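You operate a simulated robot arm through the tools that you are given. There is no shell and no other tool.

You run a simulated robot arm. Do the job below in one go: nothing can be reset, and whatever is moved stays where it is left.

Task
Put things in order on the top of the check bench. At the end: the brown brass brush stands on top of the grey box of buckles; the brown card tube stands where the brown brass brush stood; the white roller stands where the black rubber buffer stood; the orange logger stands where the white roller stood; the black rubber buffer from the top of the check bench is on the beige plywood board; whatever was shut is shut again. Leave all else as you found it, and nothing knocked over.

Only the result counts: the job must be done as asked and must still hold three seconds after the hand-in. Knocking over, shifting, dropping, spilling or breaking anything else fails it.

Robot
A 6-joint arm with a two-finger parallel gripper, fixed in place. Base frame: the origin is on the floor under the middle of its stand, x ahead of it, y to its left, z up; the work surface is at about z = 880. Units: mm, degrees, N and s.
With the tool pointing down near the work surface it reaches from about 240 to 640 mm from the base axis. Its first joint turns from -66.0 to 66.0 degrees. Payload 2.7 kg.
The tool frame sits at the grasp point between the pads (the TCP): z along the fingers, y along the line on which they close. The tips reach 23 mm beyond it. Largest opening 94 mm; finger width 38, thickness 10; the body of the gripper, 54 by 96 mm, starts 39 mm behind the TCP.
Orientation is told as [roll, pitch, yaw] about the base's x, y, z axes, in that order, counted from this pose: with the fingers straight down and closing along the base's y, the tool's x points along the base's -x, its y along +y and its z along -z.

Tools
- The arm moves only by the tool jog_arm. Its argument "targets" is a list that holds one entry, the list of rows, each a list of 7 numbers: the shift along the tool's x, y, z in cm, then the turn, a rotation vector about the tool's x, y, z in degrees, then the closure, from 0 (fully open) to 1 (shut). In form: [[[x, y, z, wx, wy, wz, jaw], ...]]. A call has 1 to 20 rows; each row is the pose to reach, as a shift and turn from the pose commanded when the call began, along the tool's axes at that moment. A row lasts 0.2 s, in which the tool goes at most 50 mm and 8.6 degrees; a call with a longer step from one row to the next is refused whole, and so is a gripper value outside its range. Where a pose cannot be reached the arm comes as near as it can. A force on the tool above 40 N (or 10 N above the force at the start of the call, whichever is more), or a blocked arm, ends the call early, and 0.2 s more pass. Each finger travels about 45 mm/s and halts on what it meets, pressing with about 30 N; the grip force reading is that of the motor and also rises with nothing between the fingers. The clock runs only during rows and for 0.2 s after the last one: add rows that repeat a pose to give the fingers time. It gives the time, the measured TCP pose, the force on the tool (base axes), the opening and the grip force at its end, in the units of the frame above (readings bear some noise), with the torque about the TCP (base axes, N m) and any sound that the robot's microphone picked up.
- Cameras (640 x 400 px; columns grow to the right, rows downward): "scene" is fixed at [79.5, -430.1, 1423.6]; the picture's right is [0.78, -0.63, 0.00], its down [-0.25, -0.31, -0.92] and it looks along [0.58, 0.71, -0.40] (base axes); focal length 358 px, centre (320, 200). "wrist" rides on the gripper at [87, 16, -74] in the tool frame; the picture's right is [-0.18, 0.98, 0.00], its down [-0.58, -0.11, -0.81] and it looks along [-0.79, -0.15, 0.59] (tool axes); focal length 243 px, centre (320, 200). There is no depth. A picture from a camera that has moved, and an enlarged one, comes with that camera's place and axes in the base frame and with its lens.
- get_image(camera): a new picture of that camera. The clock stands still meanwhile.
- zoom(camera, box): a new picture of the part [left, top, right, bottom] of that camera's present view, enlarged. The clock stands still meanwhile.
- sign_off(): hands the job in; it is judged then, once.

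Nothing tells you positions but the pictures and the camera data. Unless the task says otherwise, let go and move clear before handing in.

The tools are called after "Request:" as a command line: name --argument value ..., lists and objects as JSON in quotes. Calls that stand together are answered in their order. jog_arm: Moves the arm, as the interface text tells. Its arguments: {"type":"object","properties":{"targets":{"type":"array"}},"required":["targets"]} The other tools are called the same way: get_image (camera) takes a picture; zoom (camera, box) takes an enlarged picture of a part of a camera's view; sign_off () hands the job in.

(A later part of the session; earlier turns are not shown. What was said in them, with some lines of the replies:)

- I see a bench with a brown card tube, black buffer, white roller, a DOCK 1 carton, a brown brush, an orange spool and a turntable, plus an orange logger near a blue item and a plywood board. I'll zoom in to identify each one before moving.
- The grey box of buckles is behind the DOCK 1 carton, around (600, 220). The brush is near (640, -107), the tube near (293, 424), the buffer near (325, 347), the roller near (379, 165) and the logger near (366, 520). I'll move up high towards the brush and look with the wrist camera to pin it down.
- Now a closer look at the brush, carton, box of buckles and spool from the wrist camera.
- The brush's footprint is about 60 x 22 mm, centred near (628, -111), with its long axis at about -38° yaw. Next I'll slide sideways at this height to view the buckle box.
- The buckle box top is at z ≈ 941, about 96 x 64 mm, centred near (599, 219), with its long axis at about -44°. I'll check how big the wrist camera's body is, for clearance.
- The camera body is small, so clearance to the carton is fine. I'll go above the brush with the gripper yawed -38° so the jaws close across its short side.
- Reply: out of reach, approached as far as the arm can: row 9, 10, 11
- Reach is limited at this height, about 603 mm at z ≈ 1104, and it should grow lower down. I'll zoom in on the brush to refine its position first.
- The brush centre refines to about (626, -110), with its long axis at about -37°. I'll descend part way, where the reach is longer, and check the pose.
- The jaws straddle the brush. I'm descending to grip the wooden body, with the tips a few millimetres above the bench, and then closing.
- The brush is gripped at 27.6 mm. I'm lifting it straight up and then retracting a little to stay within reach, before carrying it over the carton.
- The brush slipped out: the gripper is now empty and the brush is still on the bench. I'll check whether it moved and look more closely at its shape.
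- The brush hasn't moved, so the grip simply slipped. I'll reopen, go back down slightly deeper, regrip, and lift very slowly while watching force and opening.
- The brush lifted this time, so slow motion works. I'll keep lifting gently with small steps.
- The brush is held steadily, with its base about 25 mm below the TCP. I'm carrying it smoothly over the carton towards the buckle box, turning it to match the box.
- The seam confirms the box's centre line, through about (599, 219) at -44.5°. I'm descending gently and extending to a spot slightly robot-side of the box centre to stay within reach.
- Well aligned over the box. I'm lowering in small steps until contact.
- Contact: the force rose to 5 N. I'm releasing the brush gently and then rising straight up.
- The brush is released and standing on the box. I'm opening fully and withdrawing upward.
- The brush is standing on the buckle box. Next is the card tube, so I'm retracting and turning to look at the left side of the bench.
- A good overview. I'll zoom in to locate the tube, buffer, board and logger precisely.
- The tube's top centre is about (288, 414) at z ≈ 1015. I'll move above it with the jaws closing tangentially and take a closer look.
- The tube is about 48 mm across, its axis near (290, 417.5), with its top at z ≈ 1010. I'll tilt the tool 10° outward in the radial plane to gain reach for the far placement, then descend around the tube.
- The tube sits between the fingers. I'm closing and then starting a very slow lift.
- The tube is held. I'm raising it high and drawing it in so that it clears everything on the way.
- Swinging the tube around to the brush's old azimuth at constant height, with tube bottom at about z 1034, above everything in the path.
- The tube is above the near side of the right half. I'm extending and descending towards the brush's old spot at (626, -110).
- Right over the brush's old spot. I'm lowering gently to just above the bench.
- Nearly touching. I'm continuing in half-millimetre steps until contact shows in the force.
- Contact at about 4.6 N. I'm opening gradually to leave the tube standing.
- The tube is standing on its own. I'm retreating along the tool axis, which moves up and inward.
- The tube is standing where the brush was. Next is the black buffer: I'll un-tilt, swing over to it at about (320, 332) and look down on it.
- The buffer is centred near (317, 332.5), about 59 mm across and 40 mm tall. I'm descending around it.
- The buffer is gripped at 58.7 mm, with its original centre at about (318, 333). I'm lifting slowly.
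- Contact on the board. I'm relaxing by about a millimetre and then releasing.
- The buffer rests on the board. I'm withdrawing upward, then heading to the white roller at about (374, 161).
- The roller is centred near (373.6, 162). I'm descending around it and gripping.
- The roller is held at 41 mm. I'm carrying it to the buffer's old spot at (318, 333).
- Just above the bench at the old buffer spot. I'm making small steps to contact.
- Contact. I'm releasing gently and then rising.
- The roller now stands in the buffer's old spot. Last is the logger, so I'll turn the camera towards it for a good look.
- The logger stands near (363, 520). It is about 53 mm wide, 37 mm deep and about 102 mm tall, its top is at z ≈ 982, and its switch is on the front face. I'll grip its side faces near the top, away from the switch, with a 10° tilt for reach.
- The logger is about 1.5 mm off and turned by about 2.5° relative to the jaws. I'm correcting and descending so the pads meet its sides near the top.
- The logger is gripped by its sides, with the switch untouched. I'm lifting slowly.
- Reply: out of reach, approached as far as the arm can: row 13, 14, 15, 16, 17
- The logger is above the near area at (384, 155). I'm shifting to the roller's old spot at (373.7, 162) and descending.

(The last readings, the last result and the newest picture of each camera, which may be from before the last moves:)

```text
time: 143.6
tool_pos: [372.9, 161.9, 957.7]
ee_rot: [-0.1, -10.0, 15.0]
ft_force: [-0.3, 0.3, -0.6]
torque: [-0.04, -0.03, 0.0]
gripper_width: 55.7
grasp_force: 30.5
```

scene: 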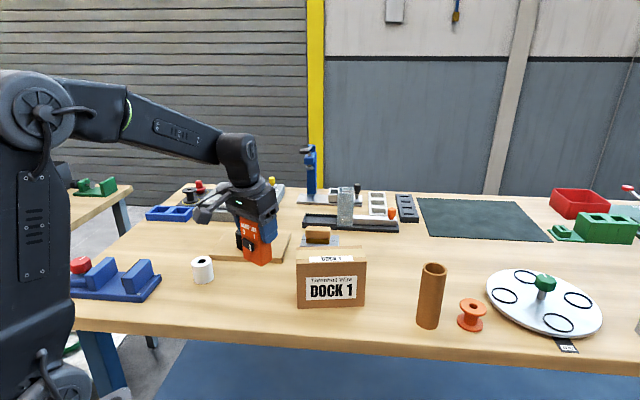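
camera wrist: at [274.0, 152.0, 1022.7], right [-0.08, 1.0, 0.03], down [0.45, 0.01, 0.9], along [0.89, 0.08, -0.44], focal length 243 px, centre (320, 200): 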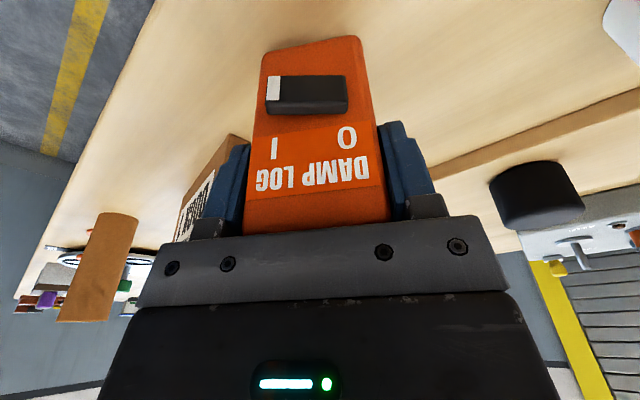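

Request:
jog_arm --targets '[[[0.0087, 0, 0.049, 0, 0, 0, 1], [0.0087, 0, 0.049, 0, 0, 0, 1]]]'

Request:
zoom --camera "scene" --box '[220, 260, 300, 320]'

```text
time: 144.2
tool_pos: [373.4, 162.5, 957.8]
ee_rot: [-0.1, -10.0, 15.1]
ft_force: [0.0, -0.4, -1.2]
torque: [-0.02, -0.02, 0.03]
gripper_width: 55.7
grasp_force: 29.5
```

```text
6.67 times, centred on (260, 290) of scene
camera zoom: at [79.5, -430.1, 1423.6], right [0.78, -0.63, 0.0], down [-0.25, -0.31, -0.92], along [0.58, 0.71, -0.4], focal length 2386 px, centre (720, -400)
```

zoom: 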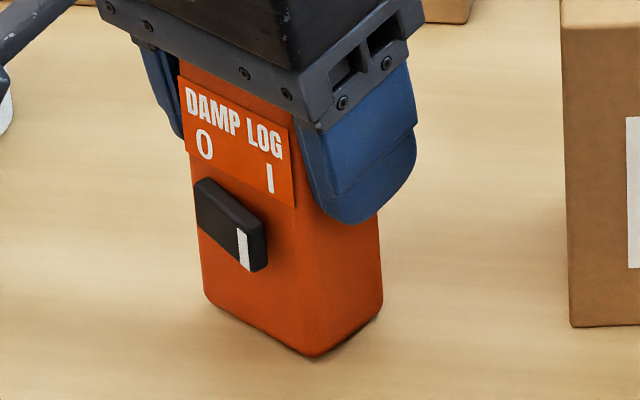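

Request:
jog_arm --targets '[[[0.0087, 0, 0.049, 0, 0, 0, 1], [0.0174, 0, 0.0985, 0, 0, 0, 1], [0.0174, 0, 0.0985, 0, 0, 0, 1]]]'

```text
time: 145.0
tool_pos: [373.6, 162.1, 957.3]
ee_rot: [0.0, -10.0, 15.0]
ft_force: [-2.8, -0.8, 13.3]
torque: [-0.3, 0.41, 0.04]
gripper_width: 55.6
grasp_force: 30.1
```

Contact. I'm relaxing slightly and releasing gently.

Request:
jog_arm --targets '[[[-0.0104, 0, -0.059, 0, 0, 0, 1], [-0.0104, 0, -0.059, 0, 0, 0, 0.4], [-0.0104, 0, -0.059, 0, 0, 0, 0.37], [-0.0104, 0, -0.059, 0, 0, 0, 0.33], [-0.0104, 0, -0.059, 0, 0, 0, 0.27], [-0.0104, 0, -0.059, 0, 0, 0, 0.18], [-0.0104, 0, -0.059, 0, 0, 0, 0.08], [-0.0104, 0, -0.059, 0, 0, 0, 0], [-0.0104, 0, -0.059, 0, 0, 0, 0], [-0.0104, 0, -0.059, 0, 0, 0, 0]]]'

Request:
get_image --camera "wrist"

Request:
zoom --camera "scene" --box '[190, 220, 350, 320]'

```text
time: 147.2
tool_pos: [373.3, 161.8, 956.8]
ee_rot: [-0.1, -10.0, 15.1]
ft_force: [0.1, 1.9, -0.6]
torque: [0.03, -0.01, -0.05]
gripper_width: 94.0
grasp_force: 0.1
```

```text
taken
camera wrist: at [274.1, 152.2, 1014.9], right [-0.08, 1.0, 0.03], down [0.45, 0.01, 0.9], along [0.89, 0.08, -0.44], focal length 243 px, centre (320, 200)
```

wrist: 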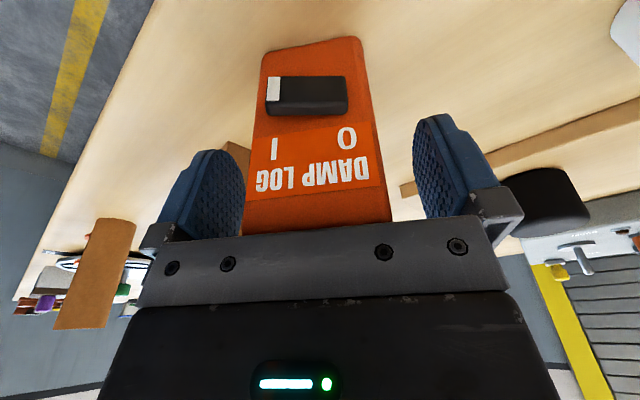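

```text
4.00 times, centred on (270, 270) of scene
camera zoom: at [79.5, -430.1, 1423.6], right [0.78, -0.63, 0.0], down [-0.25, -0.31, -0.92], along [0.58, 0.71, -0.4], focal length 1432 px, centre (520, -80)
```

zoom: 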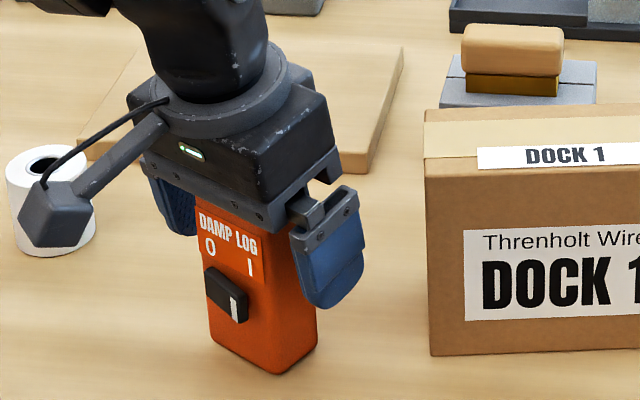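

The logger is standing free. I'm retreating along the tool axis and then moving clear for a final check.

Request:
jog_arm --targets '[[[0, 0, -0.4, 0, 0, 0, 0], [0, 0, -1.2, 0, 0, 0, 0], [0, 0, -2.5, 0, 0, 0, 0], [0, 0, -4.5, 0, 0, 0, 0], [0, 0, -7, 0, 0, 0, 0], [0, 0, -10, 0, 0, 0, 0], [0, 0, -13.5, 0, 0, 0, 0], [0, 0, -17, 0, 0, 0, 0], [0, 0, -20, 0, 0, 0, 0], [0, 0, -20, 0, 0, 0, 0]]]'

Request:
jog_arm --targets '[[[0, 0, -1, 0, 5, 0, 0], [0, 0, -2, 0, 10, 0, 0], [0, 0, -3, 0, 10, 0, 0], [0, 0, -3, 0, 10, 0, 0]]]'

Request:
get_image --camera "wrist"

Request:
get_image --camera "scene"

```text
time: 149.4
tool_pos: [340.7, 151.5, 1153.4]
ee_rot: [0.0, -10.1, 15.0]
ft_force: [-0.7, -0.6, 0.4]
torque: [-0.03, 0.01, 0.01]
gripper_width: 94.0
grasp_force: 0.0
```

```text
time: 150.4
tool_pos: [333.6, 151.8, 1184.6]
ee_rot: [-0.1, 0.0, 15.0]
ft_force: [-0.3, 1.0, 0.0]
torque: [0.01, 0.05, -0.01]
gripper_width: 94.0
grasp_force: 0.1
```

```text
taken
camera wrist: at [246.7, 144.6, 1258.1], right [-0.08, 1.0, 0.0], down [0.59, 0.04, 0.81], along [0.8, 0.06, -0.59], focal length 243 px, centre (320, 200)
```

wrist: 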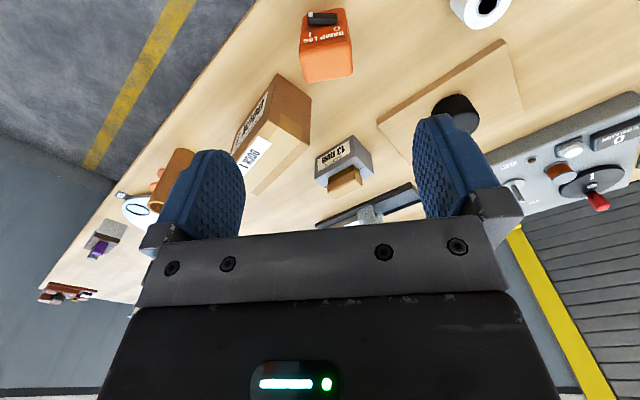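

```text
taken
```

scene: 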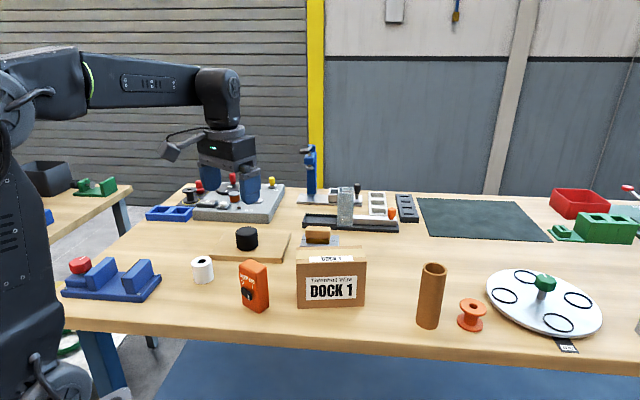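

Everything appears to be in place. I'll do a last close check of each item before handing in.

Request:
zoom --camera "scene" --box '[140, 200, 300, 320]'

Request:
zoom --camera "scene" --box '[280, 200, 520, 350]'

Request:
zoom --camera "wrist" --box '[280, 0, 520, 150]'

```text
3.33 times, centred on (220, 260) of scene
camera zoom: at [79.5, -430.1, 1423.6], right [0.78, -0.63, 0.0], down [-0.25, -0.31, -0.92], along [0.58, 0.71, -0.4], focal length 1193 px, centre (653, 0)
```

zoom: 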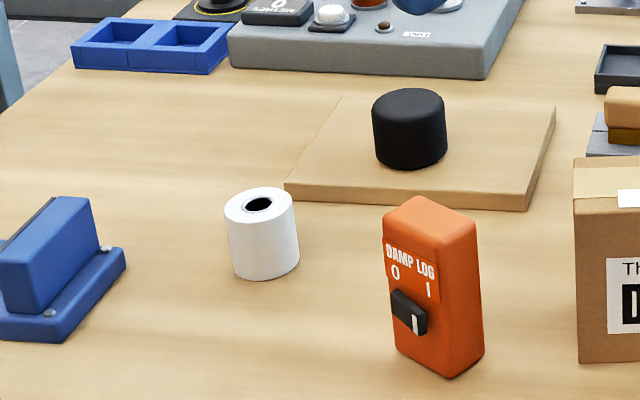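

```text
2.67 times, centred on (400, 275) of scene
camera zoom: at [79.5, -430.1, 1423.6], right [0.78, -0.63, 0.0], down [-0.25, -0.31, -0.92], along [0.58, 0.71, -0.4], focal length 954 px, centre (107, 0)
```

zoom: 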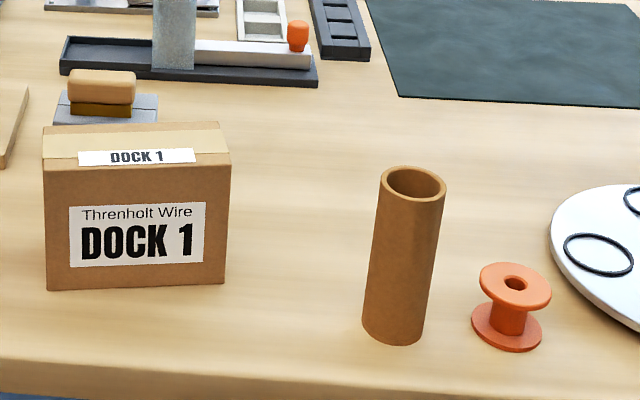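

```text
2.67 times, centred on (400, 75) of wrist
camera zoom: at [246.7, 144.6, 1258.1], right [-0.08, 1.0, 0.0], down [0.59, 0.04, 0.81], along [0.8, 0.06, -0.59], focal length 647 px, centre (107, 533)
```

zoom: 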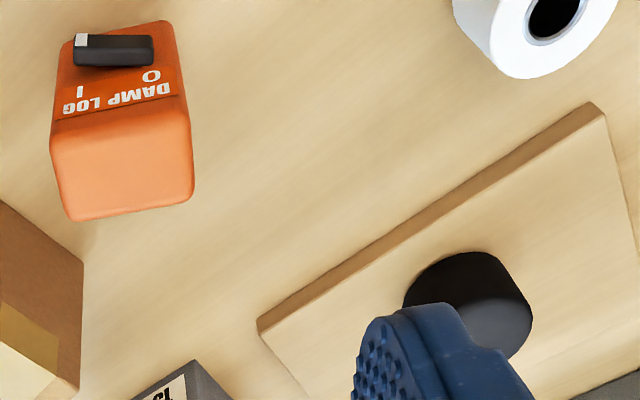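

The brush is on the buckle box, the tube is in the brush's old spot, and the buffer is on the board. The roller is in the buffer's old spot and the logger is upright in the roller's, with its switch still at I. Everything else looks undisturbed, nothing was opened, and the arm is clear, so I'm handing in.

Request:
sign_off

```text
The job is handed in.
```

The job is handed in, and all five items are where you asked. My last camera check before hand-in showed every one standing upright:

| Item | Where it is now |
|---|---|
| Brown brass brush | On top of the grey box of buckles |
| Brown card tube | Where the brush stood |
| Black rubber buffer | On the beige plywood board |
| White roller | Where the buffer stood |
| Orange logger | Where the white roller stood, its switch still at I |

- **Brush slip:** on the first lift the brush slipped out of the gripper. It stayed on the bench and did not visibly shift, and the second, slower lift held.
- **Accuracy:** I judged positions from the camera pictures, so each item should be within a few millimetres of the spot it replaced. The brush sits slightly towards the robot from the middle of the box.
- **Everything else:** I opened nothing, so there was nothing to shut again. I saw nothing else disturbed, and the gripper is empty and clear of the bench.
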